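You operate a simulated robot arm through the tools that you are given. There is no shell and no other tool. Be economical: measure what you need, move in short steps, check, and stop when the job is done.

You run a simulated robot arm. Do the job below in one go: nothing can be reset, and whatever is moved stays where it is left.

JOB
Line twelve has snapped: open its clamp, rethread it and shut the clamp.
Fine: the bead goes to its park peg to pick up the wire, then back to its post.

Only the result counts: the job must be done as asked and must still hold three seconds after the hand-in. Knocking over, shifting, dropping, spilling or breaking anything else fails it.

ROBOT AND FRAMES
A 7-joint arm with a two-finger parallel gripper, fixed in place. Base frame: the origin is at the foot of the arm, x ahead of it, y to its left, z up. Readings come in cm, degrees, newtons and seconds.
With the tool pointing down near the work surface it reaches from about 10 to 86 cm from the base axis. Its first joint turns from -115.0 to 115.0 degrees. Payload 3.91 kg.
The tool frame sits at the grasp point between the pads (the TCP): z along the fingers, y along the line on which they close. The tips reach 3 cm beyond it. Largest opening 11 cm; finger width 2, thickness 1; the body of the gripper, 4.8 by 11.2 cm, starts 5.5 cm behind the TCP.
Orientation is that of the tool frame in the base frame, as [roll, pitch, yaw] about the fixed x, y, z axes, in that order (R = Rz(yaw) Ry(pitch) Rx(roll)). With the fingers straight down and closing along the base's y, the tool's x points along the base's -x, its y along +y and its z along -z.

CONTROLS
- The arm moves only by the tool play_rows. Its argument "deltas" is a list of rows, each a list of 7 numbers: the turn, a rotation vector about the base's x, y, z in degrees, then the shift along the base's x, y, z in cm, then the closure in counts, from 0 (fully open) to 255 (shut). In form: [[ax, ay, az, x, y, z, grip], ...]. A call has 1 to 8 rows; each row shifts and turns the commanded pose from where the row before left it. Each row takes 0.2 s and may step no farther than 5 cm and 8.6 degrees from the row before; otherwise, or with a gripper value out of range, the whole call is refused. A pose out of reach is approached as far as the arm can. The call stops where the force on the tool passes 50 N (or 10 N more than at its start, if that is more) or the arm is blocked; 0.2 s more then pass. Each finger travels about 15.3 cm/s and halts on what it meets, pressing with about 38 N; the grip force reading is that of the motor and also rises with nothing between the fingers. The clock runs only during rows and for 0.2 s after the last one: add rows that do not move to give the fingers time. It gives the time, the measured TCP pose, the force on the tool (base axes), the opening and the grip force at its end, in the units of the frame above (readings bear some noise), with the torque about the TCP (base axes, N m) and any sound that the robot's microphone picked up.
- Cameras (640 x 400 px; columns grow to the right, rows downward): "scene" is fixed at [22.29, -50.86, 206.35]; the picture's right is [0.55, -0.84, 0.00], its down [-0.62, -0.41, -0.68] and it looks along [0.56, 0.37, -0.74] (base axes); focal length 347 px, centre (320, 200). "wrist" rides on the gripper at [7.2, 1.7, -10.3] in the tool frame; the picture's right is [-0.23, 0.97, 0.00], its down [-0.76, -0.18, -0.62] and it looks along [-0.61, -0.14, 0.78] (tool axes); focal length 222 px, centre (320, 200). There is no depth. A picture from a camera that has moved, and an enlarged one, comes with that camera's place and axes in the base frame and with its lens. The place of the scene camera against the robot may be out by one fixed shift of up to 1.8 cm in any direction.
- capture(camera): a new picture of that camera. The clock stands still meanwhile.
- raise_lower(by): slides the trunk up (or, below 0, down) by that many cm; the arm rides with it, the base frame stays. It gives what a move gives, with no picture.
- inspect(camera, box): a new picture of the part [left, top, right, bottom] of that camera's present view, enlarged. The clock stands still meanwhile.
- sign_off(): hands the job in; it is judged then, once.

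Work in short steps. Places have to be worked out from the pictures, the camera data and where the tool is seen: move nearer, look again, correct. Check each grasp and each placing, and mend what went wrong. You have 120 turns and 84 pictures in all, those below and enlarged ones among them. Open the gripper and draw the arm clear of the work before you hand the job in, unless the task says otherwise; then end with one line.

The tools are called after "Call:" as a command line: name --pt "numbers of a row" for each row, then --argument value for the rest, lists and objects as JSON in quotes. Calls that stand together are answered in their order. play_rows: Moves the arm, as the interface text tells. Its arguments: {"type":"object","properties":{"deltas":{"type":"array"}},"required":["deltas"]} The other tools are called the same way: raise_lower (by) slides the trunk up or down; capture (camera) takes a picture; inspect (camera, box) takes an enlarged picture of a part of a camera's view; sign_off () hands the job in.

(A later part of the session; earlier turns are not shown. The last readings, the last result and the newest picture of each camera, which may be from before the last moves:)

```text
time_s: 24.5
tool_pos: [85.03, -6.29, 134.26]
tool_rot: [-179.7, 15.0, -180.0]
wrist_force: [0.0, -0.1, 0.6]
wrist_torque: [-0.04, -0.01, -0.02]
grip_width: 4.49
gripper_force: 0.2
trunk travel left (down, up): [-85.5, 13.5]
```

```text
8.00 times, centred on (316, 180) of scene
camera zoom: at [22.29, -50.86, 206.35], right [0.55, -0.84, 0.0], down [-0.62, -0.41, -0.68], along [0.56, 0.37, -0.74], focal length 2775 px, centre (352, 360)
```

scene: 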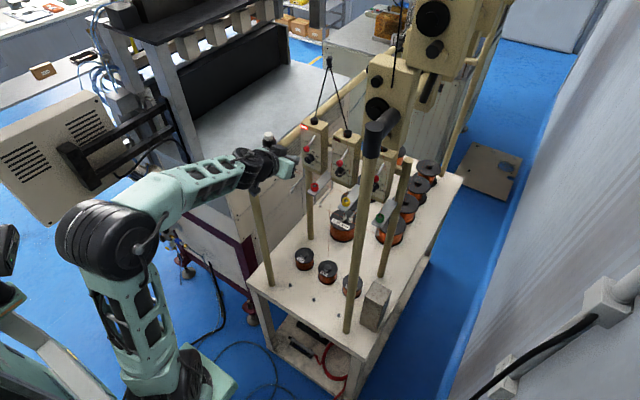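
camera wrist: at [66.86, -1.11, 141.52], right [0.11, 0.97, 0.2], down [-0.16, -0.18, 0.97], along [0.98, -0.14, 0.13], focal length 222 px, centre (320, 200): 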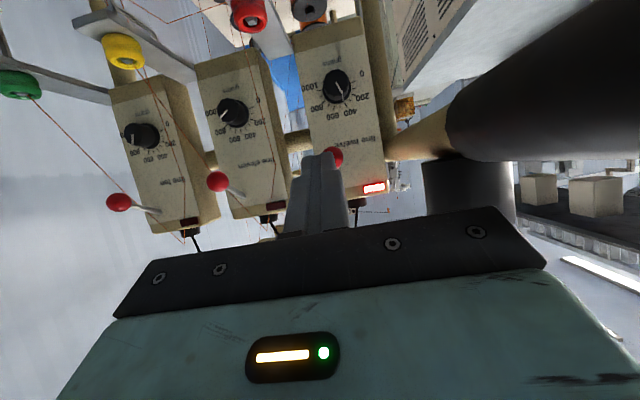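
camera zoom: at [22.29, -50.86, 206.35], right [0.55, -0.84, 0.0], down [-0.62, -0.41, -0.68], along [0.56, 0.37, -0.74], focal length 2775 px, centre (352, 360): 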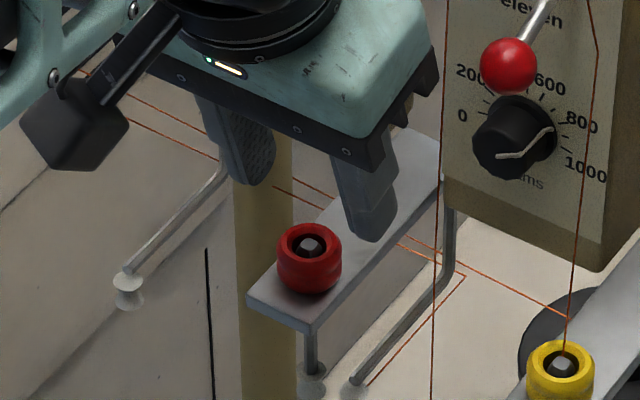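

The bead (z 126.3–127.8) is centred at about (86.7, -6.4). I'll descend so the tips end just above the plate.

Call:
play_rows --pt "0 0 0 0.5 -0.1 -2 151" --pt "0 0 0 0.4 0 -1.5 151" --pt "0 0 0 0.25 0 -1 151" --pt "0 0 0 0 0 0 151"

Call:
inspect --camera "wrist" --box '[240, 100, 400, 220]'

Call:
inspect --camera "scene" --box '[296, 165, 344, 195]'

```text
time_s: 25.5
tool_pos: [86.15, -6.13, 129.69]
tool_rot: [-179.7, 15.0, 180.0]
wrist_force: [-0.2, -0.1, -0.9]
wrist_torque: [0.01, 0.03, 0.0]
grip_width: 4.5
gripper_force: 0.1
trunk travel left (down, up): [-85.5, 13.5]
```

```text
3.33 times, centred on (320, 160) of wrist
camera zoom: at [76.51, -4.49, 137.92], right [0.22, 0.97, 0.05], down [0.57, -0.17, 0.8], along [0.79, -0.15, -0.6], focal length 740 px, centre (320, 333)
```

zoom: 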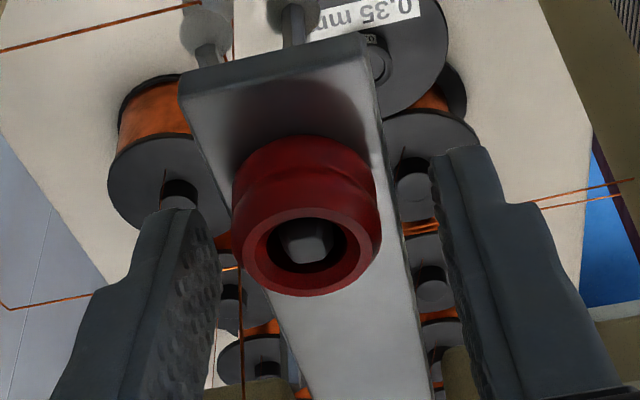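

```text
13.33 times, centred on (320, 180) of scene
camera zoom: at [22.29, -50.86, 206.35], right [0.55, -0.84, 0.0], down [-0.62, -0.41, -0.68], along [0.56, 0.37, -0.74], focal length 4624 px, centre (320, 467)
```

zoom: 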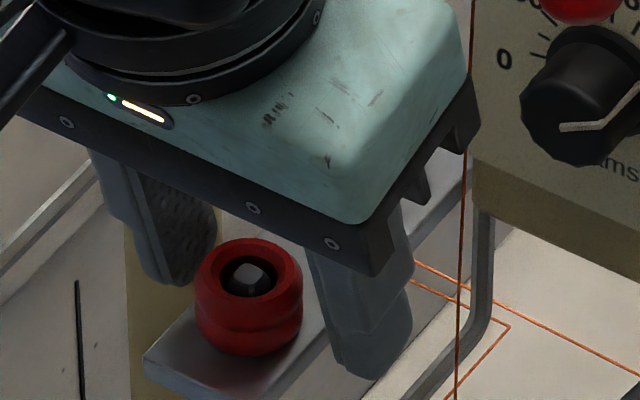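

The bead lies between the fingers, slightly towards -y. I shift a touch and close.

Call:
play_rows --pt "0 0 0 0 -0.25 0 151" --pt "0 0 0 0 0 0 180" --pt "0 0 0 0 0 0 255" --pt "0 0 0 0 0 0 255"

Call:
inspect --camera "wrist" --box '[240, 100, 400, 220]'

```text
time_s: 26.5
tool_pos: [86.04, -6.24, 129.78]
tool_rot: [-179.8, 15.0, 180.0]
wrist_force: [1.6, 8.5, -0.7]
wrist_torque: [0.68, -0.1, -0.42]
grip_width: 3.17
gripper_force: 45.6
trunk travel left (down, up): [-85.5, 13.5]
```

```text
3.33 times, centred on (320, 160) of wrist
camera zoom: at [76.45, -4.54, 137.96], right [0.22, 0.97, 0.05], down [0.57, -0.17, 0.8], along [0.79, -0.14, -0.6], focal length 740 px, centre (320, 333)
```

zoom: 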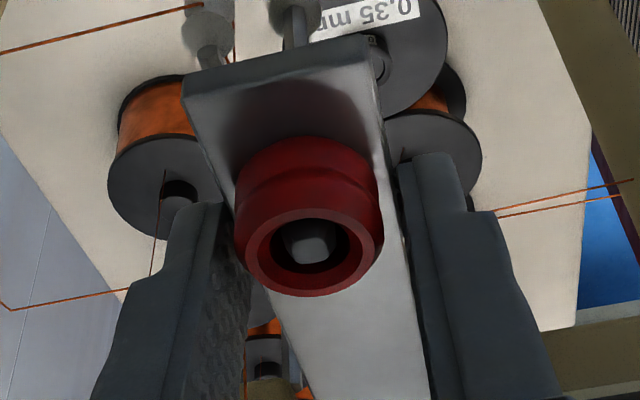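

Width 3.17 with gaps to the bead suggests the tips are pinching the plate edges. I'll open, raise 0.6 cm and close again.

Call:
play_rows --pt "0 0 0 0 0 0 151" --pt "0 0 0 -0.1 0 0.6 151" --pt "0 0 0 0 0 0 170" --pt "0 0 0 0 0 0 255" --pt "0 0 0 0 0 0 255"

Call:
inspect --camera "wrist" --box '[240, 100, 400, 220]'

```text
time_s: 27.7
tool_pos: [85.88, -6.26, 130.4]
tool_rot: [-179.8, 15.0, -180.0]
wrist_force: [-0.2, 2.7, -1.9]
wrist_torque: [0.24, 0.08, 0.06]
grip_width: 3.19
gripper_force: 44.8
trunk travel left (down, up): [-85.5, 13.5]
```

```text
3.33 times, centred on (320, 160) of wrist
camera zoom: at [76.34, -4.53, 138.55], right [0.22, 0.97, 0.05], down [0.57, -0.17, 0.8], along [0.79, -0.14, -0.6], focal length 740 px, centre (320, 333)
```

zoom: 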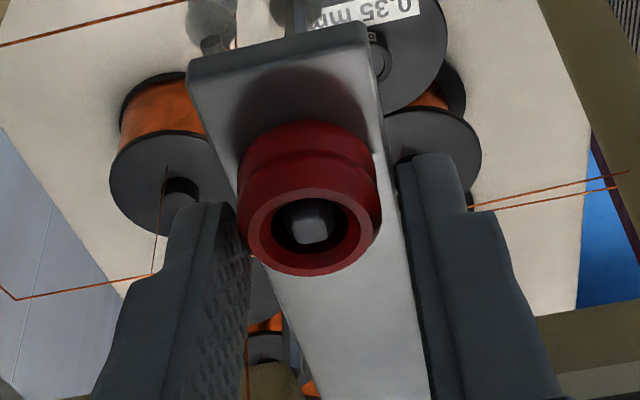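

Same width again, so still the plate; my z is low. Raising 0.6 cm more and trying again.

Call:
play_rows --pt "0 0 0 0 0 0 151" --pt "0 0 0 -0.1 -0.1 0.6 151" --pt "0 0 0 0 0 0 170" --pt "0 0 0 0 0 0 255" --pt "0 0 0 0 0 0 255"

Call:
inspect --camera "wrist" --box '[240, 100, 400, 220]'

Call:
inspect --camera "scene" --box '[296, 165, 344, 195]'

```text
time_s: 28.9
tool_pos: [85.85, -6.38, 130.95]
tool_rot: [-179.7, 15.0, 180.0]
wrist_force: [0.0, 0.1, -0.2]
wrist_torque: [-0.02, -0.02, -0.01]
grip_width: 2.02
gripper_force: 38.3
trunk travel left (down, up): [-85.5, 13.5]
```

```text
3.33 times, centred on (320, 160) of wrist
camera zoom: at [76.22, -4.71, 139.12], right [0.22, 0.97, 0.05], down [0.57, -0.17, 0.8], along [0.79, -0.15, -0.6], focal length 740 px, centre (320, 333)
```

zoom: 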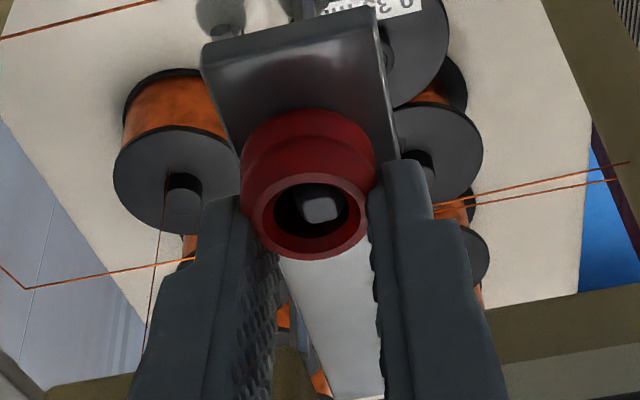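

```text
13.33 times, centred on (320, 180) of scene
camera zoom: at [22.29, -50.86, 206.35], right [0.55, -0.84, 0.0], down [-0.62, -0.41, -0.68], along [0.56, 0.37, -0.74], focal length 4624 px, centre (320, 467)
```

zoom: 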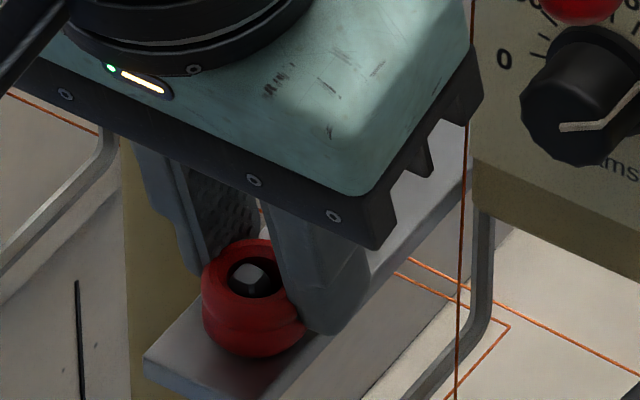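

Width 2.02 with the fingers seen behind the bead: I'm gripping its rear edge, so the bead is ~1.5 cm nearer than estimated (scene camera offset). I'll open, shift back 1.5 cm and look.

Call:
play_rows --pt "0 0 0 0 0 0 151" --pt "0 0 0 -0.8 0 0 151" --pt "0 0 0 -0.7 0 0 151" --pt "0 0 0 0 0 0 151"

Call:
inspect --camera "scene" --box '[296, 165, 344, 195]'

Call:
inspect --camera "wrist" --box '[240, 100, 400, 220]'

```text
time_s: 29.9
tool_pos: [84.3, -6.49, 131.04]
tool_rot: [-179.7, 15.1, 179.9]
wrist_force: [-0.2, 0.1, -0.2]
wrist_torque: [0.01, 0.02, -0.01]
grip_width: 4.47
gripper_force: 0.0
trunk travel left (down, up): [-85.5, 13.5]
```

```text
13.33 times, centred on (320, 180) of scene
camera zoom: at [22.29, -50.86, 206.35], right [0.55, -0.84, 0.0], down [-0.62, -0.41, -0.68], along [0.56, 0.37, -0.74], focal length 4624 px, centre (320, 467)
```

zoom: 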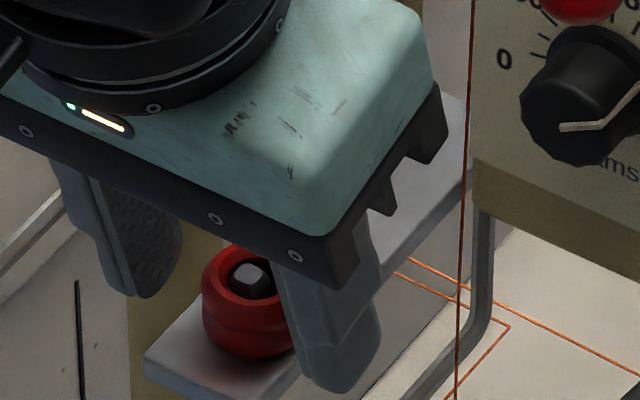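

```text
3.33 times, centred on (320, 160) of wrist
camera zoom: at [74.7, -4.75, 139.2], right [0.22, 0.97, 0.05], down [0.57, -0.17, 0.8], along [0.79, -0.15, -0.6], focal length 740 px, centre (320, 333)
```

zoom: 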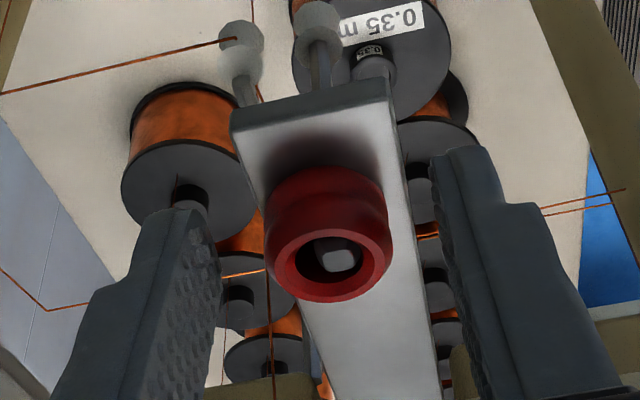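

Now the fingers look centred on the bead in x. Closing.

Call:
play_rows --pt "0 0 0 0 0 0 175" --pt "0 0 0 0 0 0 255" --pt "0 0 0 0 0 0 255"

Call:
inspect --camera "wrist" --box '[240, 100, 400, 220]'

Call:
inspect --camera "scene" --box '[296, 165, 344, 195]'

```text
time_s: 30.7
tool_pos: [84.37, -6.53, 131.06]
tool_rot: [-179.7, 15.0, -179.9]
wrist_force: [-0.1, 0.7, -0.3]
wrist_torque: [0.0, 0.0, -0.05]
grip_width: 1.85
gripper_force: 38.0
trunk travel left (down, up): [-85.5, 13.5]
```

```text
3.33 times, centred on (320, 160) of wrist
camera zoom: at [74.71, -4.75, 139.19], right [0.22, 0.97, 0.05], down [0.57, -0.17, 0.8], along [0.79, -0.15, -0.6], focal length 740 px, centre (320, 333)
```

zoom: 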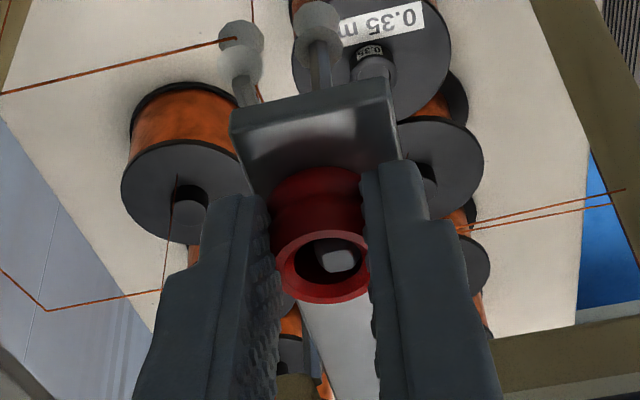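

```text
13.33 times, centred on (320, 180) of scene
camera zoom: at [22.29, -50.86, 206.35], right [0.55, -0.84, 0.0], down [-0.62, -0.41, -0.68], along [0.56, 0.37, -0.74], focal length 4624 px, centre (320, 467)
```

zoom: 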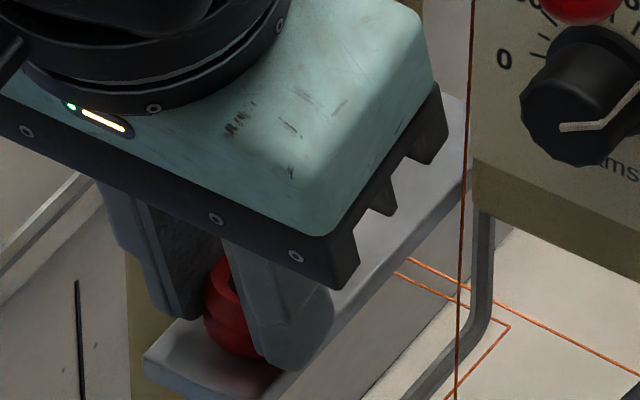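

Width 1.85, while the bead is ~2.6 across: unclear grip. A small 0.5 cm lift (bead stays on its peg) will show how it's held.

Call:
play_rows --pt "0 0 0 0 0 0.5 255" --pt "0 0 0 0 0 0 255"

Call:
inspect --camera "wrist" --box '[280, 120, 360, 180]'

Call:
inspect --camera "scene" --box '[300, 178, 324, 193]'

```text
time_s: 31.3
tool_pos: [84.34, -6.44, 131.42]
tool_rot: [-179.7, 15.1, 180.0]
wrist_force: [-0.3, 0.8, -0.1]
wrist_torque: [0.05, -0.03, 0.0]
grip_width: 1.85
gripper_force: 38.2
trunk travel left (down, up): [-85.5, 13.5]
```

```text
6.67 times, centred on (320, 150) of wrist
camera zoom: at [74.73, -4.75, 139.68], right [0.22, 0.97, 0.05], down [0.57, -0.17, 0.8], along [0.79, -0.15, -0.6], focal length 1481 px, centre (320, 533)
```

zoom: 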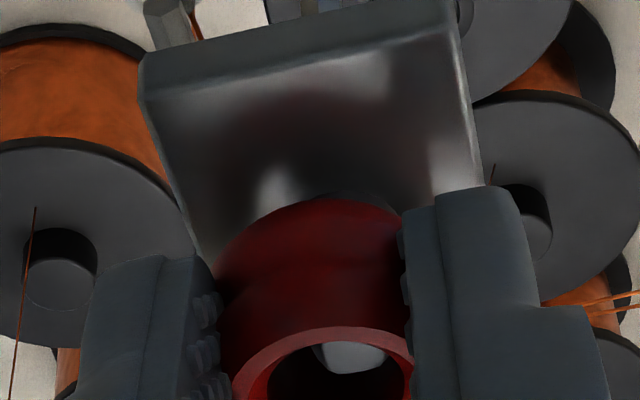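

```text
16.00 times, centred on (312, 186) of scene
camera zoom: at [22.29, -50.86, 206.35], right [0.55, -0.84, 0.0], down [-0.62, -0.41, -0.68], along [0.56, 0.37, -0.74], focal length 5549 px, centre (448, 432)
```

zoom: 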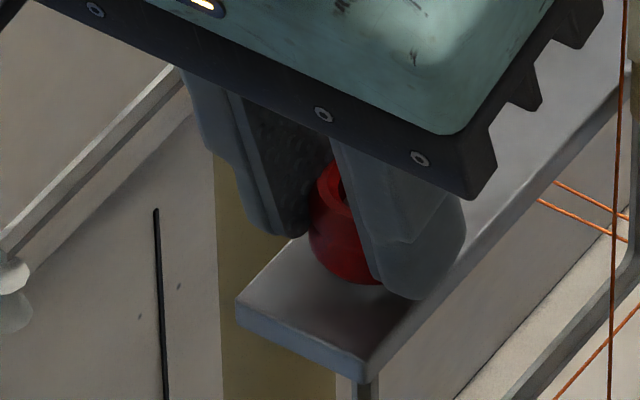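

The bead is well centred between the fingers and lifts cleanly. Seated pose for the return: TCP (84.37, -6.45, 131.06). I lift it off and retreat with it.

Call:
play_rows --pt "0 0 0 0 0 1 255" --pt "0 0 0 0 0 1.5 255" --pt "0 0 0 0 0 1.5 255" --pt "0 0 0 -3 0 0.5 255" --pt "0 0 0 -3 0 0 255" --pt "0 0 0 -3 -1 0 255"

Call:
inspect --camera "wrist" --box '[220, 60, 420, 210]'

```text
time_s: 32.7
tool_pos: [75.2, -7.56, 136.01]
tool_rot: [-179.7, 14.9, -179.9]
wrist_force: [-0.3, 0.0, -0.6]
wrist_torque: [0.0, -0.02, 0.0]
grip_width: 1.85
gripper_force: 37.5
trunk travel left (down, up): [-85.5, 13.5]
```

```text
2.67 times, centred on (320, 135) of wrist
camera zoom: at [65.55, -5.87, 144.25], right [0.22, 0.97, 0.05], down [0.57, -0.17, 0.8], along [0.79, -0.14, -0.6], focal length 592 px, centre (320, 373)
```

zoom: 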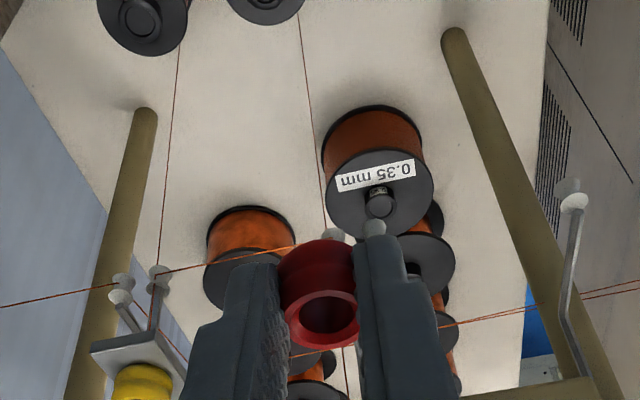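

The bead is held firmly. I'll yaw the hand about +85° so the wide gripper body stays clear of the left post during the descent.

Call:
play_rows --pt "0 0 8.4 0 0 0.5 255" --pt "0 0 8.4 0 0 0.5 255" --pt "0 0 8.4 0 0 0 255" --pt "0 0 8.4 0 0 0 255" --pt "0 0 8.4 0 0 0 255" --pt "0 0 8.4 0 0 0 255" --pt "0 0 8.4 0 0 0 255" --pt "0 0 8.4 0 0 0 255"

Call:
capture --camera "scene"

Call:
capture --camera "wrist"

```text
time_s: 34.5
tool_pos: [75.31, -7.56, 137.01]
tool_rot: [-179.6, 15.0, -112.7]
wrist_force: [-0.8, 0.5, -0.6]
wrist_torque: [-0.02, 0.02, 0.01]
grip_width: 1.85
gripper_force: 38.0
trunk travel left (down, up): [-85.5, 13.5]
```

```text
27 pictures are left
```

scene: 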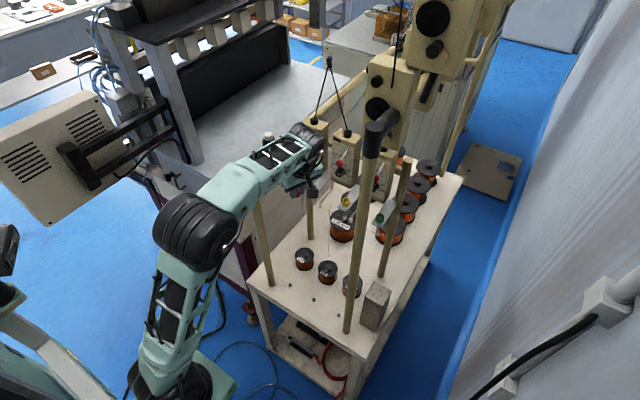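

```text
26 pictures are left
camera wrist: at [70.0, -15.82, 145.17], right [-0.81, 0.58, 0.05], down [0.38, 0.46, 0.8], along [0.44, 0.67, -0.6], focal length 222 px, centre (320, 200)
```

wrist: 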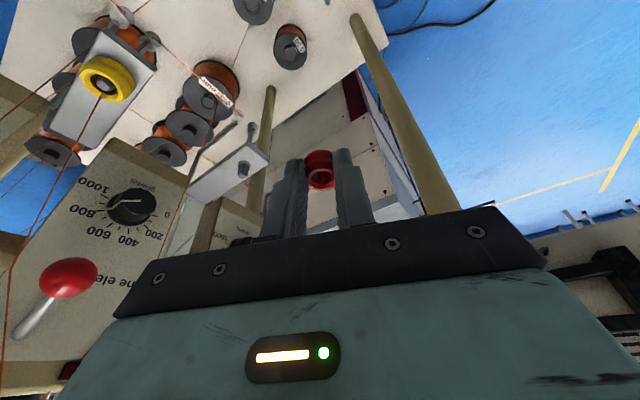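

Before descending I'll back up to x≈68 so the hand body clears the plate ends, then lower the trunk.

Call:
play_rows --pt "0 0 8.4 -3.5 0 0 255" --pt "0 0 8.4 -3.5 0 0 255"

Call:
raise_lower --by -25

Call:
raise_lower --by -20

Call:
capture --camera "wrist"

```text
time_s: 35.1
tool_pos: [68.36, -7.56, 136.76]
tool_rot: [-179.7, 15.0, -95.9]
wrist_force: [1.4, 0.0, -0.5]
wrist_torque: [0.04, 0.04, -0.02]
grip_width: 1.83
gripper_force: 38.3
trunk travel left (down, up): [-85.5, 13.5]
```

```text
time_s: 37.7
tool_pos: [68.36, -7.54, 111.73]
tool_rot: [-179.7, 15.1, -96.0]
wrist_force: [0.0, -0.1, -0.2]
wrist_torque: [-0.01, -0.02, -0.01]
grip_width: 1.85
gripper_force: 38.5
trunk travel left (down, up): [-60.5, 38.5]
```

```text
time_s: 39.9
tool_pos: [68.27, -7.43, 91.72]
tool_rot: [-179.8, 14.9, -95.9]
wrist_force: [0.9, 0.1, 0.1]
wrist_torque: [-0.03, 0.01, 0.04]
grip_width: 1.83
gripper_force: 37.7
trunk travel left (down, up): [-40.5, 58.5]
```

```text
25 pictures are left
camera wrist: at [65.66, -16.98, 99.93], right [-0.95, 0.32, 0.05], down [0.23, 0.55, 0.8], along [0.23, 0.77, -0.6], focal length 222 px, centre (320, 200)
```

wrist: 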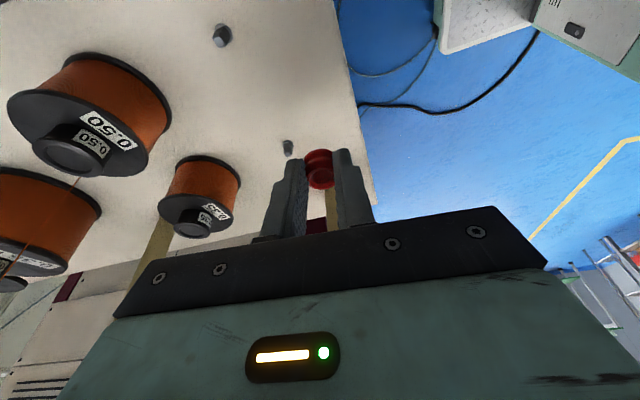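

Twelve's peg is visible right next to the bead in view, estimated at (75, ~0.5, 75). I'll approach diagonally and look again.

Call:
play_rows --pt "0 0 6 3 2 -2 255" --pt "0 0 0 2.5 2 -2 255" --pt "0 0 0 1 1 -1 255"

Call:
inspect --camera "wrist" --box '[220, 50, 420, 210]'

Call:
inspect --camera "scene" --box '[260, 240, 340, 300]'

```text
time_s: 40.7
tool_pos: [74.79, -2.77, 86.79]
tool_rot: [-179.6, 15.0, -89.9]
wrist_force: [-0.4, 0.9, 1.3]
wrist_torque: [-0.04, 0.0, -0.01]
grip_width: 1.84
gripper_force: 37.9
trunk travel left (down, up): [-40.5, 58.5]
```

```text
2.50 times, centred on (320, 130) of wrist
camera zoom: at [73.18, -12.46, 94.99], right [-0.97, 0.22, 0.05], down [0.17, 0.57, 0.8], along [0.15, 0.79, -0.6], focal length 555 px, centre (320, 375)
```

zoom: 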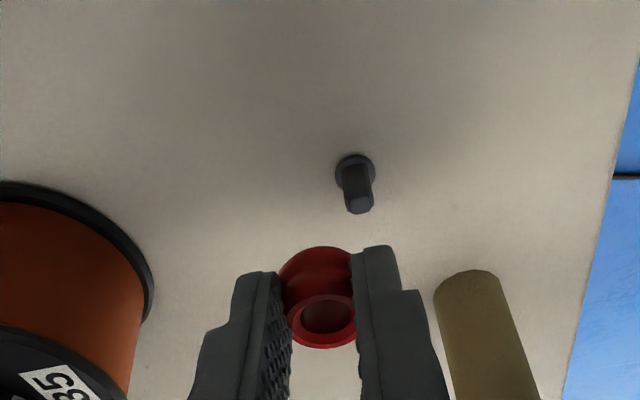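

```text
6.67 times, centred on (300, 270) of scene
camera zoom: at [22.29, -50.86, 206.35], right [0.55, -0.84, 0.0], down [-0.62, -0.41, -0.68], along [0.56, 0.37, -0.74], focal length 2312 px, centre (453, -267)
```

zoom: 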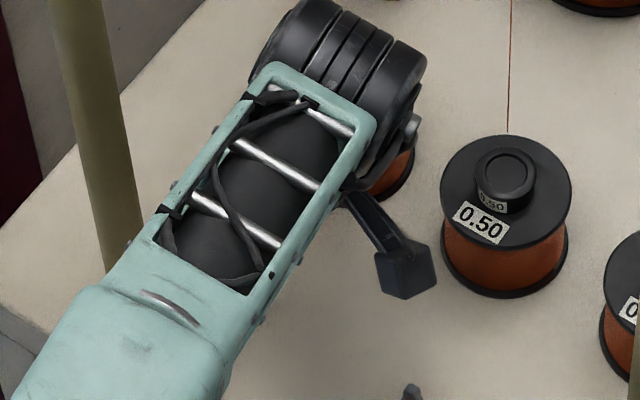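

Two wrist views put the peg at about (73.65, -1.8), top near z 80.3 (table higher than first estimated). The bead is at about (74.8, -2.4). I'll correct x and come 2 cm lower.

Call:
play_rows --pt "0 0 0 -1.15 0.2 -1 255" --pt "0 0 0 0 0 -1 255" --pt "0 0 0 0 0 0 255"

Call:
inspect --camera "wrist" --box '[260, 90, 380, 180]'

```text
time_s: 41.5
tool_pos: [73.68, -2.34, 84.69]
tool_rot: [-179.7, 14.9, -90.0]
wrist_force: [-0.5, -0.6, -0.1]
wrist_torque: [-0.01, -0.01, 0.01]
grip_width: 1.88
gripper_force: 38.4
trunk travel left (down, up): [-40.5, 58.5]
```

```text
4.44 times, centred on (320, 135) of wrist
camera zoom: at [71.95, -12.06, 92.98], right [-0.97, 0.22, 0.05], down [0.17, 0.57, 0.8], along [0.15, 0.79, -0.6], focal length 987 px, centre (320, 489)
```

zoom: 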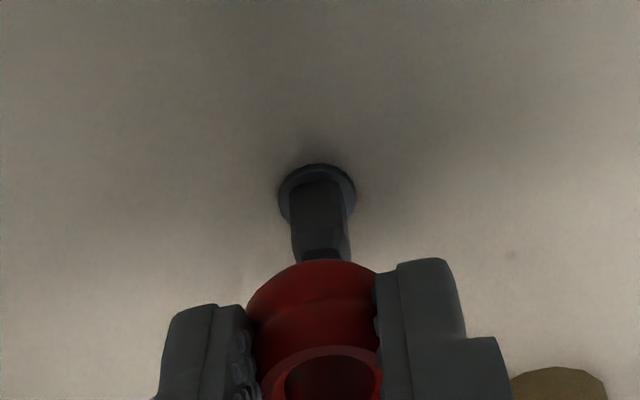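

Alignment computed: peg base (73.65, -1.74, 78.9), bead axis about (73.7, -1.85), bottom near z 81.9. I'll descend in small steps and watch the force.

Call:
play_rows --pt "0 0 0 0 0.08 -0.6 255" --pt "0 0 0 0 0 -0.5 255" --pt "0 0 0 0 0 -0.4 255" --pt "0 0 0 0 0 -0.3 255"

Call:
inspect --camera "wrist" --box '[280, 110, 360, 170]'

```text
time_s: 42.5
tool_pos: [73.78, -2.05, 83.1]
tool_rot: [-179.5, 15.1, -89.8]
wrist_force: [-4.0, -1.7, 27.5]
wrist_torque: [0.03, 0.2, -0.02]
grip_width: 2.12
gripper_force: 38.0
trunk travel left (down, up): [-40.5, 58.5]
```

```text
6.67 times, centred on (320, 140) of wrist
camera zoom: at [72.01, -11.82, 91.24], right [-0.97, 0.22, 0.05], down [0.17, 0.57, 0.8], along [0.15, 0.79, -0.6], focal length 1481 px, centre (320, 600)
```

zoom: 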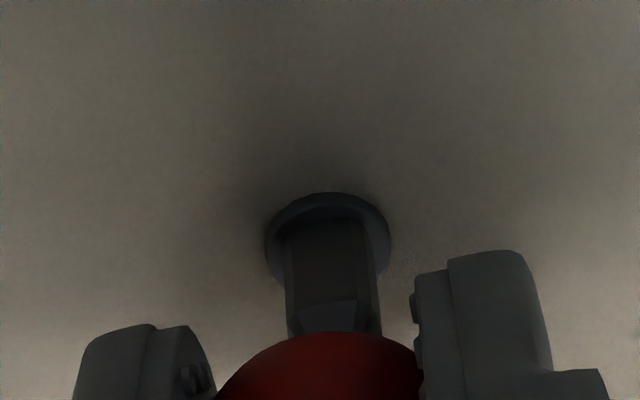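

The bead touched the peg top too far in +y by ~0.5 cm (peg bevel visible in front). I raise, shift -0.5 in y, and look again.

Call:
play_rows --pt "0 0 0 0 0 0.8 255" --pt "0 0 0 0 -0.5 0 255" --pt "0 0 0 0 0 0 255"

Call:
inspect --camera "wrist" --box '[270, 110, 370, 185]'

```text
time_s: 43.3
tool_pos: [73.68, -2.6, 83.6]
tool_rot: [-179.6, 15.0, -90.0]
wrist_force: [-0.6, 0.2, -0.1]
wrist_torque: [-0.02, 0.01, 0.0]
grip_width: 2.01
gripper_force: 38.2
trunk travel left (down, up): [-40.5, 58.5]
```

```text
5.33 times, centred on (320, 148) of wrist
camera zoom: at [72.02, -12.33, 91.82], right [-0.97, 0.22, 0.05], down [0.17, 0.57, 0.8], along [0.14, 0.79, -0.6], focal length 1185 px, centre (320, 480)
```

zoom: 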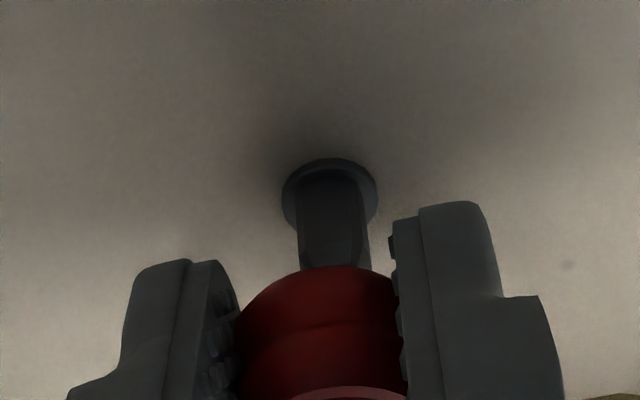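

The bead's axis is now estimated at (73.75, -1.65) against the peg's (73.55, -1.7). Small x correction, then a slow descent.

Call:
play_rows --pt "0 0 0 -0.15 -0.05 0 255" --pt "0 0 0 0 0 -0.3 255" --pt "0 0 0 0 0 -0.3 255" --pt "0 0 0 0 0 -0.3 255" --pt "0 0 0 0 0 -0.2 255"

Call:
inspect --camera "wrist" --box '[270, 110, 370, 185]'

```text
time_s: 44.5
tool_pos: [73.56, -2.69, 82.71]
tool_rot: [-179.7, 15.0, -90.1]
wrist_force: [-0.2, 0.9, 0.4]
wrist_torque: [-0.01, 0.0, 0.0]
grip_width: 2.02
gripper_force: 37.7
trunk travel left (down, up): [-40.5, 58.5]
```

```text
5.33 times, centred on (320, 148) of wrist
camera zoom: at [71.82, -12.48, 90.88], right [-0.97, 0.22, 0.05], down [0.17, 0.57, 0.8], along [0.15, 0.79, -0.6], focal length 1185 px, centre (320, 480)
```

zoom: 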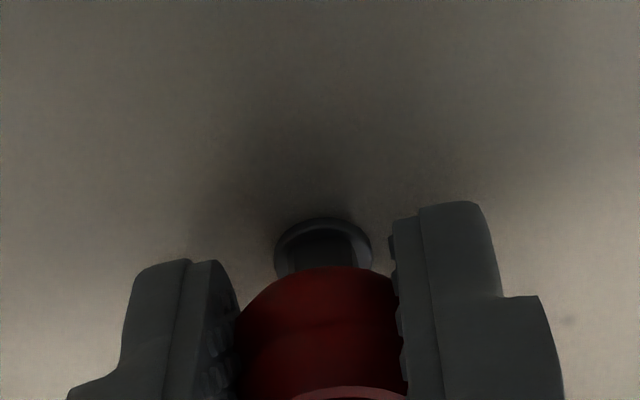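

No contact force, and the peg appears to be entering the bead. Continuing down in small steps.

Call:
play_rows --pt "0 0 0 0 0 -0.25 255" --pt "0 0 0 0 0 -0.25 255" --pt "0 0 0 0 0 -0.2 255"

Call:
inspect --camera "wrist" --box '[270, 110, 370, 185]'

```text
time_s: 45.3
tool_pos: [73.53, -2.68, 82.25]
tool_rot: [-179.5, 15.1, -89.9]
wrist_force: [-7.4, -0.6, 23.3]
wrist_torque: [-0.1, 0.46, 0.03]
grip_width: 2.04
gripper_force: 37.9
trunk travel left (down, up): [-40.5, 58.5]
```

```text
5.33 times, centred on (320, 148) of wrist
camera zoom: at [71.88, -12.49, 90.34], right [-0.97, 0.22, 0.05], down [0.17, 0.57, 0.8], along [0.15, 0.79, -0.6], focal length 1185 px, centre (320, 480)
```

zoom: 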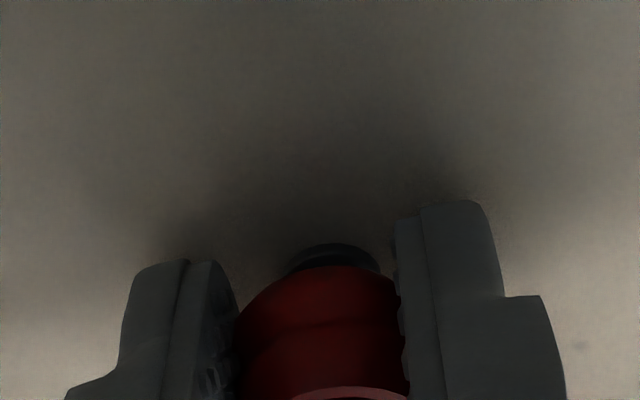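

The flange is just visible under the bead, and 23 N suggests seating or a tip on the table. I'll ease up slightly and open the fingers so the bead rests on the peg.

Call:
play_rows --pt "0 0 0 0 0 0.2 255" --pt "0 0 0 0 0 0 195" --pt "0 0 0 0 0 0 170" --pt "0 0 0 0 0 0 151" --pt "0 0 0 0 0 0 151"

Call:
inspect --camera "wrist" --box '[270, 110, 370, 185]'

```text
time_s: 46.5
tool_pos: [73.68, -2.96, 82.0]
tool_rot: [-179.6, 14.9, -90.1]
wrist_force: [12.5, 0.5, 16.6]
wrist_torque: [-0.03, -0.07, 0.05]
grip_width: 3.84
gripper_force: 0.1
trunk travel left (down, up): [-40.5, 58.5]
```

```text
5.33 times, centred on (320, 148) of wrist
camera zoom: at [72.05, -12.62, 90.37], right [-0.97, 0.22, 0.05], down [0.17, 0.57, 0.8], along [0.15, 0.79, -0.6], focal length 1185 px, centre (320, 480)
```

zoom: 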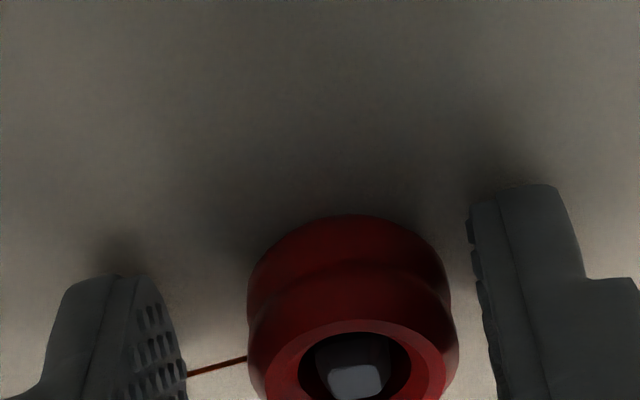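

The bead is on the peg with the wire now attached. The tips rest on the table, so I'll raise a bit, centre, and regrip with tips just above the bead's bottom.

Call:
play_rows --pt "0 0 0 0 0 0.5 151" --pt "0 0 0 -0.2 0.35 0 151" --pt "0 0 0 0 0 0 151"

```text
time_s: 47.3
tool_pos: [73.33, -2.42, 82.64]
tool_rot: [-179.7, 15.0, -90.0]
wrist_force: [-0.3, -0.3, 0.0]
wrist_torque: [-0.02, 0.03, -0.01]
grip_width: 4.49
gripper_force: 0.1
trunk travel left (down, up): [-40.5, 58.5]
```

Free of contact at z 82.64. Closing on the bead.

Call:
play_rows --pt "0 0 0 0 0 0 180" --pt "0 0 0 0 0 0 255" --pt "0 0 0 0 0 0 255"

Call:
inspect --camera "wrist" --box '[270, 110, 370, 185]'

```text
time_s: 48.1
tool_pos: [73.4, -2.62, 82.63]
tool_rot: [-179.7, 15.0, -90.0]
wrist_force: [0.9, -0.3, 0.1]
wrist_torque: [-0.02, 0.0, 0.03]
grip_width: 2.0
gripper_force: 38.2
trunk travel left (down, up): [-40.5, 58.5]
```

```text
5.33 times, centred on (320, 148) of wrist
camera zoom: at [71.76, -12.24, 90.93], right [-0.97, 0.22, 0.05], down [0.17, 0.57, 0.8], along [0.15, 0.79, -0.6], focal length 1185 px, centre (320, 480)
```

zoom: 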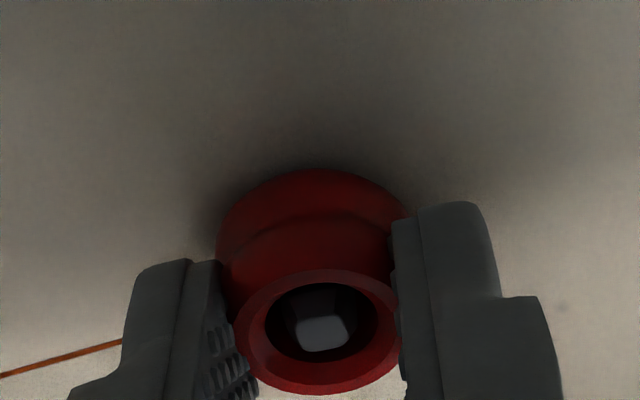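

Grip is in the bead's groove (2.0 cm), peg centred in the hole: bead sits 0.9 cm ahead of the TCP and its bottom 3.5 cm below. I lift it and retrace the path.

Call:
play_rows --pt "0 0 0 0 0 0.7 255" --pt "0 0 0 0 0 0.8 255" --pt "0 0 0 0 0 1.5 255" --pt "0 0 0 -2 -1 2 255" --pt "0 0 0 -2 -2 2 255" --pt "0 0 0 -1 -2 2 255"

Call:
capture --camera "wrist"

```text
time_s: 49.5
tool_pos: [68.18, -7.38, 91.73]
tool_rot: [-179.8, 14.9, -89.9]
wrist_force: [-0.5, 0.6, -0.3]
wrist_torque: [-0.01, 0.02, 0.02]
grip_width: 2.0
gripper_force: 38.0
trunk travel left (down, up): [-40.5, 58.5]
```

```text
15 pictures are left
camera wrist: at [66.48, -17.16, 99.85], right [-0.97, 0.22, 0.05], down [0.17, 0.57, 0.8], along [0.15, 0.79, -0.6], focal length 222 px, centre (320, 200)
```

wrist: 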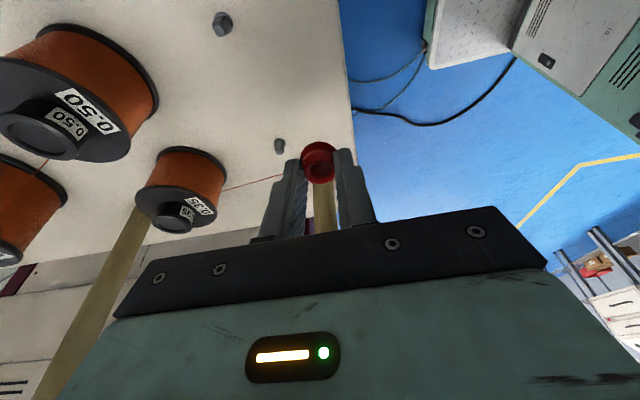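

The bead is held and trails the wire from its 0.35 spool. Raising the trunk back up, then yawing back.

Call:
raise_lower --by 25

Call:
raise_lower --by 20

Call:
play_rows --pt "0 0 -8.5 0 0 0 255" --pt "0 0 -8.5 0 0 0 255" --pt "0 0 -8.5 0 0 0 255" --pt "0 0 -8.5 0 0 0 255" --pt "0 0 -8.5 0 0 0 255" --pt "0 0 -8.5 0 0 0 255" --pt "0 0 -8.5 0 0 0 255" --pt "0 0 -8.5 0 0 0 255"

Call:
play_rows --pt "0 0 -8 0 0 0 255" --pt "0 0 -7.2 0 0 0 255" --pt "0 0 -6.9 0 0 0 255" --pt "0 0 0 0 0 0 255"

```text
time_s: 52.0
tool_pos: [68.23, -7.32, 116.53]
tool_rot: [-179.7, 15.1, -89.9]
wrist_force: [-0.1, -0.4, -0.1]
wrist_torque: [-0.02, 0.01, 0.01]
grip_width: 2.0
gripper_force: 38.2
trunk travel left (down, up): [-65.5, 33.5]
```

```text
time_s: 54.2
tool_pos: [68.29, -7.46, 136.61]
tool_rot: [-179.7, 15.0, -90.0]
wrist_force: [0.1, 0.3, -0.2]
wrist_torque: [0.0, -0.01, -0.02]
grip_width: 1.98
gripper_force: 37.8
trunk travel left (down, up): [-85.5, 13.5]
```

```text
time_s: 56.0
tool_pos: [68.31, -7.44, 136.62]
tool_rot: [-179.7, 15.1, -158.0]
wrist_force: [0.5, 0.5, -0.6]
wrist_torque: [0.01, 0.02, 0.01]
grip_width: 1.97
gripper_force: 38.0
trunk travel left (down, up): [-85.5, 13.5]
```

```text
time_s: 57.0
tool_pos: [68.19, -7.48, 136.68]
tool_rot: [-179.7, 15.0, 179.8]
wrist_force: [0.0, 0.2, -0.2]
wrist_torque: [0.0, 0.02, 0.02]
grip_width: 1.98
gripper_force: 37.5
trunk travel left (down, up): [-85.5, 13.5]
```

Back in the original orientation. Moving to hover above the post at (84.4, -6.4).

Call:
play_rows --pt "0 0 0 4 0.3 0 255" --pt "0 0 0 4 0.3 0 255" --pt "0 0 0 4 0.3 0 255" --pt "0 0 0 4.2 0.2 -1 255" --pt "0 0 0 0 0 -1.4 255" --pt "0 0 0 0 0 0 255"

Call:
inspect --camera "wrist" --box '[270, 110, 370, 185]'

Call:
inspect --camera "scene" --box '[296, 165, 344, 195]'

```text
time_s: 58.4
tool_pos: [84.58, -6.07, 134.39]
tool_rot: [-179.7, 15.0, 179.9]
wrist_force: [1.2, -1.0, -0.2]
wrist_torque: [0.0, -0.03, -0.01]
grip_width: 1.97
gripper_force: 38.0
trunk travel left (down, up): [-85.5, 13.5]
```

```text
5.33 times, centred on (320, 148) of wrist
camera zoom: at [74.95, -4.51, 142.6], right [0.22, 0.97, 0.05], down [0.57, -0.17, 0.8], along [0.79, -0.15, -0.6], focal length 1185 px, centre (320, 480)
```

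zoom: 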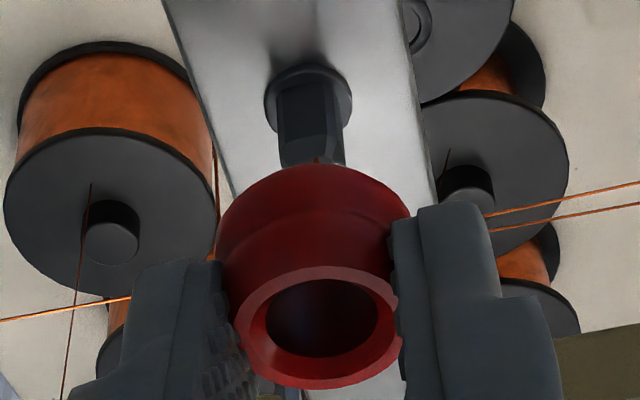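

```text
13.33 times, centred on (320, 180) of scene
camera zoom: at [22.29, -50.86, 206.35], right [0.55, -0.84, 0.0], down [-0.62, -0.41, -0.68], along [0.56, 0.37, -0.74], focal length 4624 px, centre (320, 467)
```

zoom: 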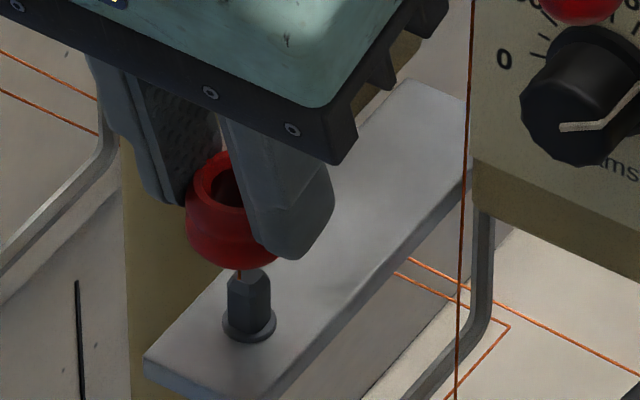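

Excellent view: post with flange just below the bead. Cross-checking, the bead should go slightly +x (0.3–0.6). I'll apply part of that, lower 0.8, and look again.

Call:
play_rows --pt "0 0 0 0.3 -0.1 -0.4 255" --pt "0 0 0 0 0 -0.4 255" --pt "0 0 0 0 0 0 255"

Call:
inspect --camera "wrist" --box '[290, 110, 350, 155]'

Call:
inspect --camera "scene" --box '[304, 175, 328, 190]'

```text
time_s: 59.2
tool_pos: [84.59, -6.39, 133.54]
tool_rot: [-179.7, 15.0, 179.9]
wrist_force: [0.8, 0.0, 0.0]
wrist_torque: [-0.01, -0.01, 0.02]
grip_width: 1.96
gripper_force: 38.1
trunk travel left (down, up): [-85.5, 13.5]
```

```text
8.89 times, centred on (320, 132) of wrist
camera zoom: at [75.11, -4.73, 141.7], right [0.22, 0.97, 0.05], down [0.57, -0.17, 0.8], along [0.79, -0.15, -0.6], focal length 1974 px, centre (320, 800)
```

zoom: 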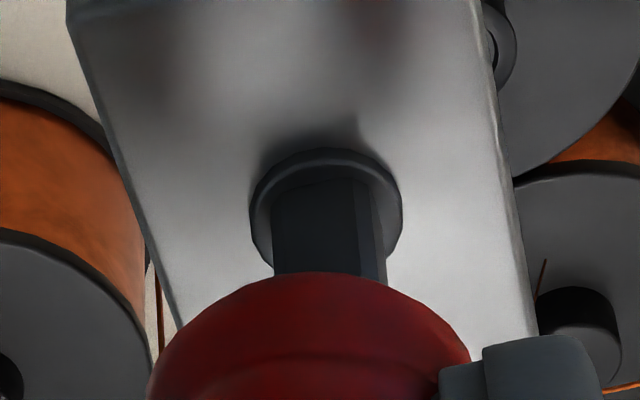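

```text
16.00 times, centred on (316, 182) of scene
camera zoom: at [22.29, -50.86, 206.35], right [0.55, -0.84, 0.0], down [-0.62, -0.41, -0.68], along [0.56, 0.37, -0.74], focal length 5549 px, centre (384, 480)
```

zoom: 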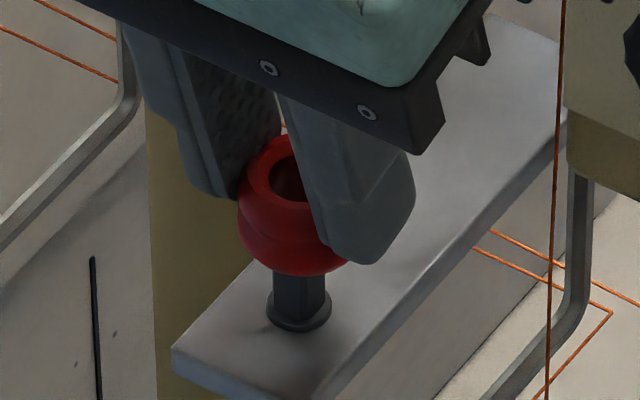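

All four cues (both cameras) agree on a correction of about +0.45 in x, +0.2 in y, with the flange 2.7 cm below the bead. Applying it and lowering gently.

Call:
play_rows --pt "0 0 0 0.4 0.2 0 255" --pt "0 0 0 0 0 -0.4 255" --pt "0 0 0 0 0 -0.3 255" --pt "0 0 0 0 0 -0.3 255"

Call:
inspect --camera "scene" --box '[304, 175, 328, 190]'

Call:
inspect --camera "wrist" --box '[290, 110, 350, 155]'

```text
time_s: 60.2
tool_pos: [84.92, -6.4, 132.61]
tool_rot: [-179.6, 15.0, 180.0]
wrist_force: [-0.3, 0.4, 0.5]
wrist_torque: [-0.04, -0.01, 0.02]
grip_width: 1.97
gripper_force: 37.7
trunk travel left (down, up): [-85.5, 13.5]
```

```text
16.00 times, centred on (316, 182) of scene
camera zoom: at [22.29, -50.86, 206.35], right [0.55, -0.84, 0.0], down [-0.62, -0.41, -0.68], along [0.56, 0.37, -0.74], focal length 5549 px, centre (384, 480)
```

zoom: 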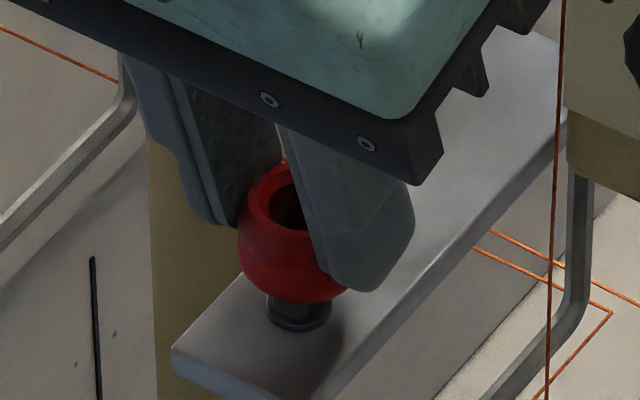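

```text
8.89 times, centred on (320, 132) of wrist
camera zoom: at [75.31, -4.58, 140.69], right [0.22, 0.97, 0.05], down [0.57, -0.17, 0.8], along [0.79, -0.15, -0.6], focal length 1974 px, centre (320, 800)
```

zoom: 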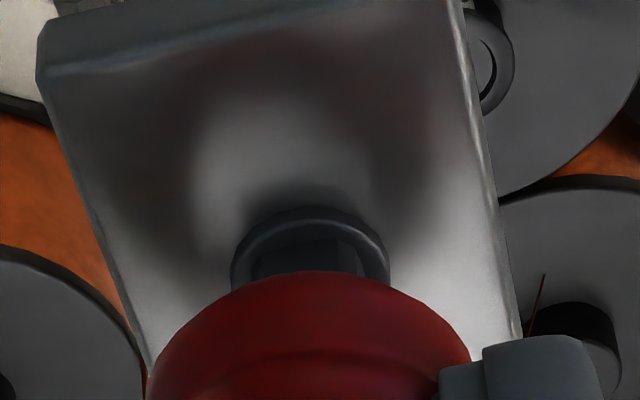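

Aligned well, no contact force; the post is about to enter the bead. Continuing down slowly.

Call:
play_rows --pt "0 0 0 0 0.06 -0.3 255" --pt "0 0 0 0 0 -0.3 255" --pt "0 0 0 0 0 -0.3 255" --pt "0 0 0 0 0 -0.3 255"

Call:
inspect --camera "scene" --box '[304, 175, 328, 190]'

```text
time_s: 61.2
tool_pos: [84.94, -6.29, 131.39]
tool_rot: [-179.6, 15.1, 180.0]
wrist_force: [-0.4, -1.0, 4.3]
wrist_torque: [-0.09, -0.04, -0.05]
grip_width: 2.02
gripper_force: 38.2
trunk travel left (down, up): [-85.5, 13.5]
```

```text
16.00 times, centred on (316, 182) of scene
camera zoom: at [22.29, -50.86, 206.35], right [0.55, -0.84, 0.0], down [-0.62, -0.41, -0.68], along [0.56, 0.37, -0.74], focal length 5549 px, centre (384, 480)
```

zoom: 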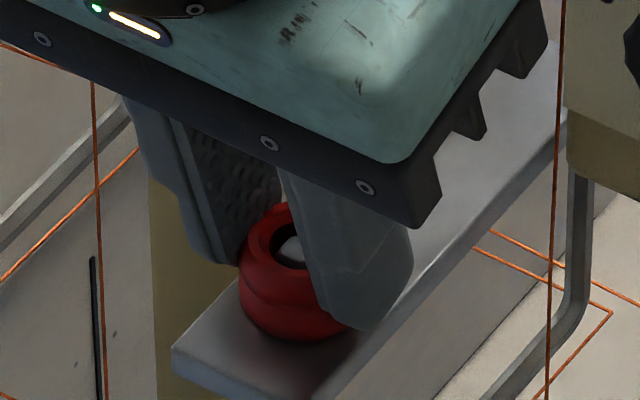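

The post shows inside the hole and new wires appeared at left — line twelve is threaded. Releasing the bead carefully.

Call:
play_rows --pt "0 0 0 0 0 0 200" --pt "0 0 0 0 0 0 175" --pt "0 0 0 0 0 0 151" --pt "0 0 0 0 0 1 151" --pt "0 0 0 -0.5 0 2 151" --pt "0 0 0 -1 0 3 151" --pt "0 0 0 -3 0 2 151" --pt "0 0 0 -4 0 0 151"

Call:
inspect --camera "scene" --box '[276, 110, 396, 200]'

Call:
capture --camera "wrist"

```text
time_s: 63.0
tool_pos: [76.44, -6.03, 139.24]
tool_rot: [-179.7, 15.0, 179.9]
wrist_force: [0.6, -0.1, -0.2]
wrist_torque: [0.04, 0.05, -0.03]
grip_width: 4.46
gripper_force: 0.1
trunk travel left (down, up): [-85.5, 13.5]
```

```text
4.44 times, centred on (336, 155) of scene
camera zoom: at [22.29, -50.86, 206.35], right [0.55, -0.84, 0.0], down [-0.62, -0.41, -0.68], along [0.56, 0.37, -0.74], focal length 1542 px, centre (249, 400)
```

zoom: 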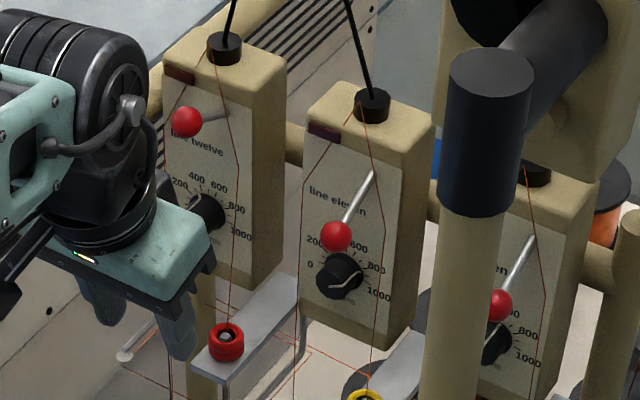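

```text
6 pictures are left
camera wrist: at [66.79, -4.36, 147.3], right [0.22, 0.97, 0.05], down [0.57, -0.17, 0.8], along [0.79, -0.15, -0.6], focal length 222 px, centre (320, 200)
```

wrist: 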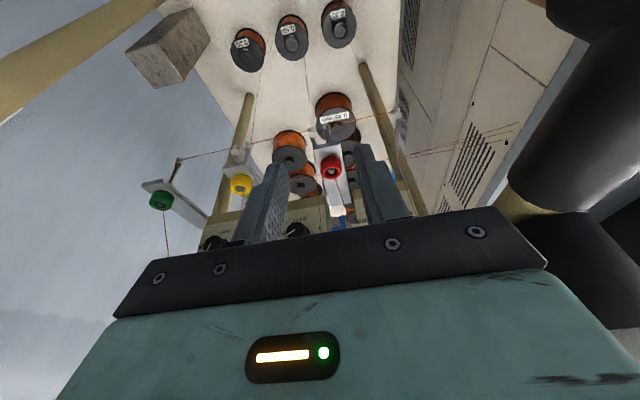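

Lamp is off, wire routed, bead seated. Now shut the clamp: close the fingers, go above the raised ball and push it down with the tips.

Call:
play_rows --pt "0 -5 0 0 1.2 4 255" --pt "0 -5 0 0 1.2 4 255" --pt "0 0 0 2 1.25 3 255" --pt "0 0 0 4 0 0 255" --pt "0 0 0 4.5 0 0 255" --pt "0 0 0 0 0 0 255"

Call:
capture --camera "wrist"

```text
time_s: 64.4
tool_pos: [87.02, -2.89, 150.19]
tool_rot: [-179.6, 25.0, 179.8]
wrist_force: [0.4, 0.8, -0.6]
wrist_torque: [0.02, 0.0, -0.01]
grip_width: 0.0
gripper_force: 38.1
trunk travel left (down, up): [-85.5, 13.5]
```

```text
5 pictures are left
camera wrist: at [76.21, -1.19, 156.65], right [0.21, 0.97, 0.09], down [0.43, -0.17, 0.89], along [0.88, -0.15, -0.45], focal length 222 px, centre (320, 200)
```

wrist: 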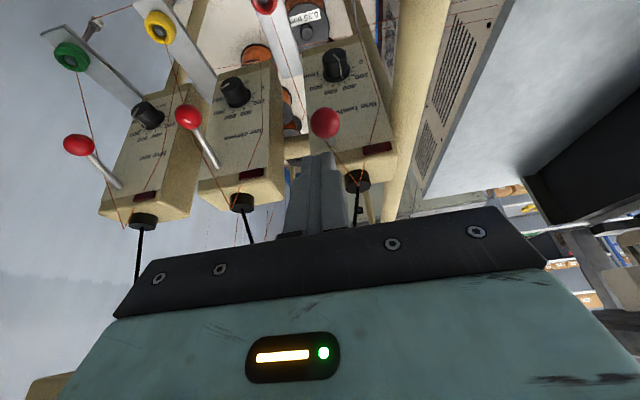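

The raised ball is at about (88.2, -2.3, 144.3), directly below the tips. Pushing down in steps.

Call:
play_rows --pt "0 0 0 0 0.5 -1.3 255" --pt "0 0 0 0 0 -1.3 255" --pt "0 0 0 0 0 -1.2 255" --pt "0 0 0 0 0 -1.2 255" --pt "0 0 0 0 0 -1.2 255"

```text
time_s: 65.6
tool_pos: [87.18, -1.96, 144.65]
tool_rot: [-179.8, 25.8, 179.9]
wrist_force: [2.3, 1.7, 29.2]
wrist_torque: [0.04, -0.24, -0.09]
grip_width: 0.0
gripper_force: 38.0
trunk travel left (down, up): [-85.5, 13.5]
```

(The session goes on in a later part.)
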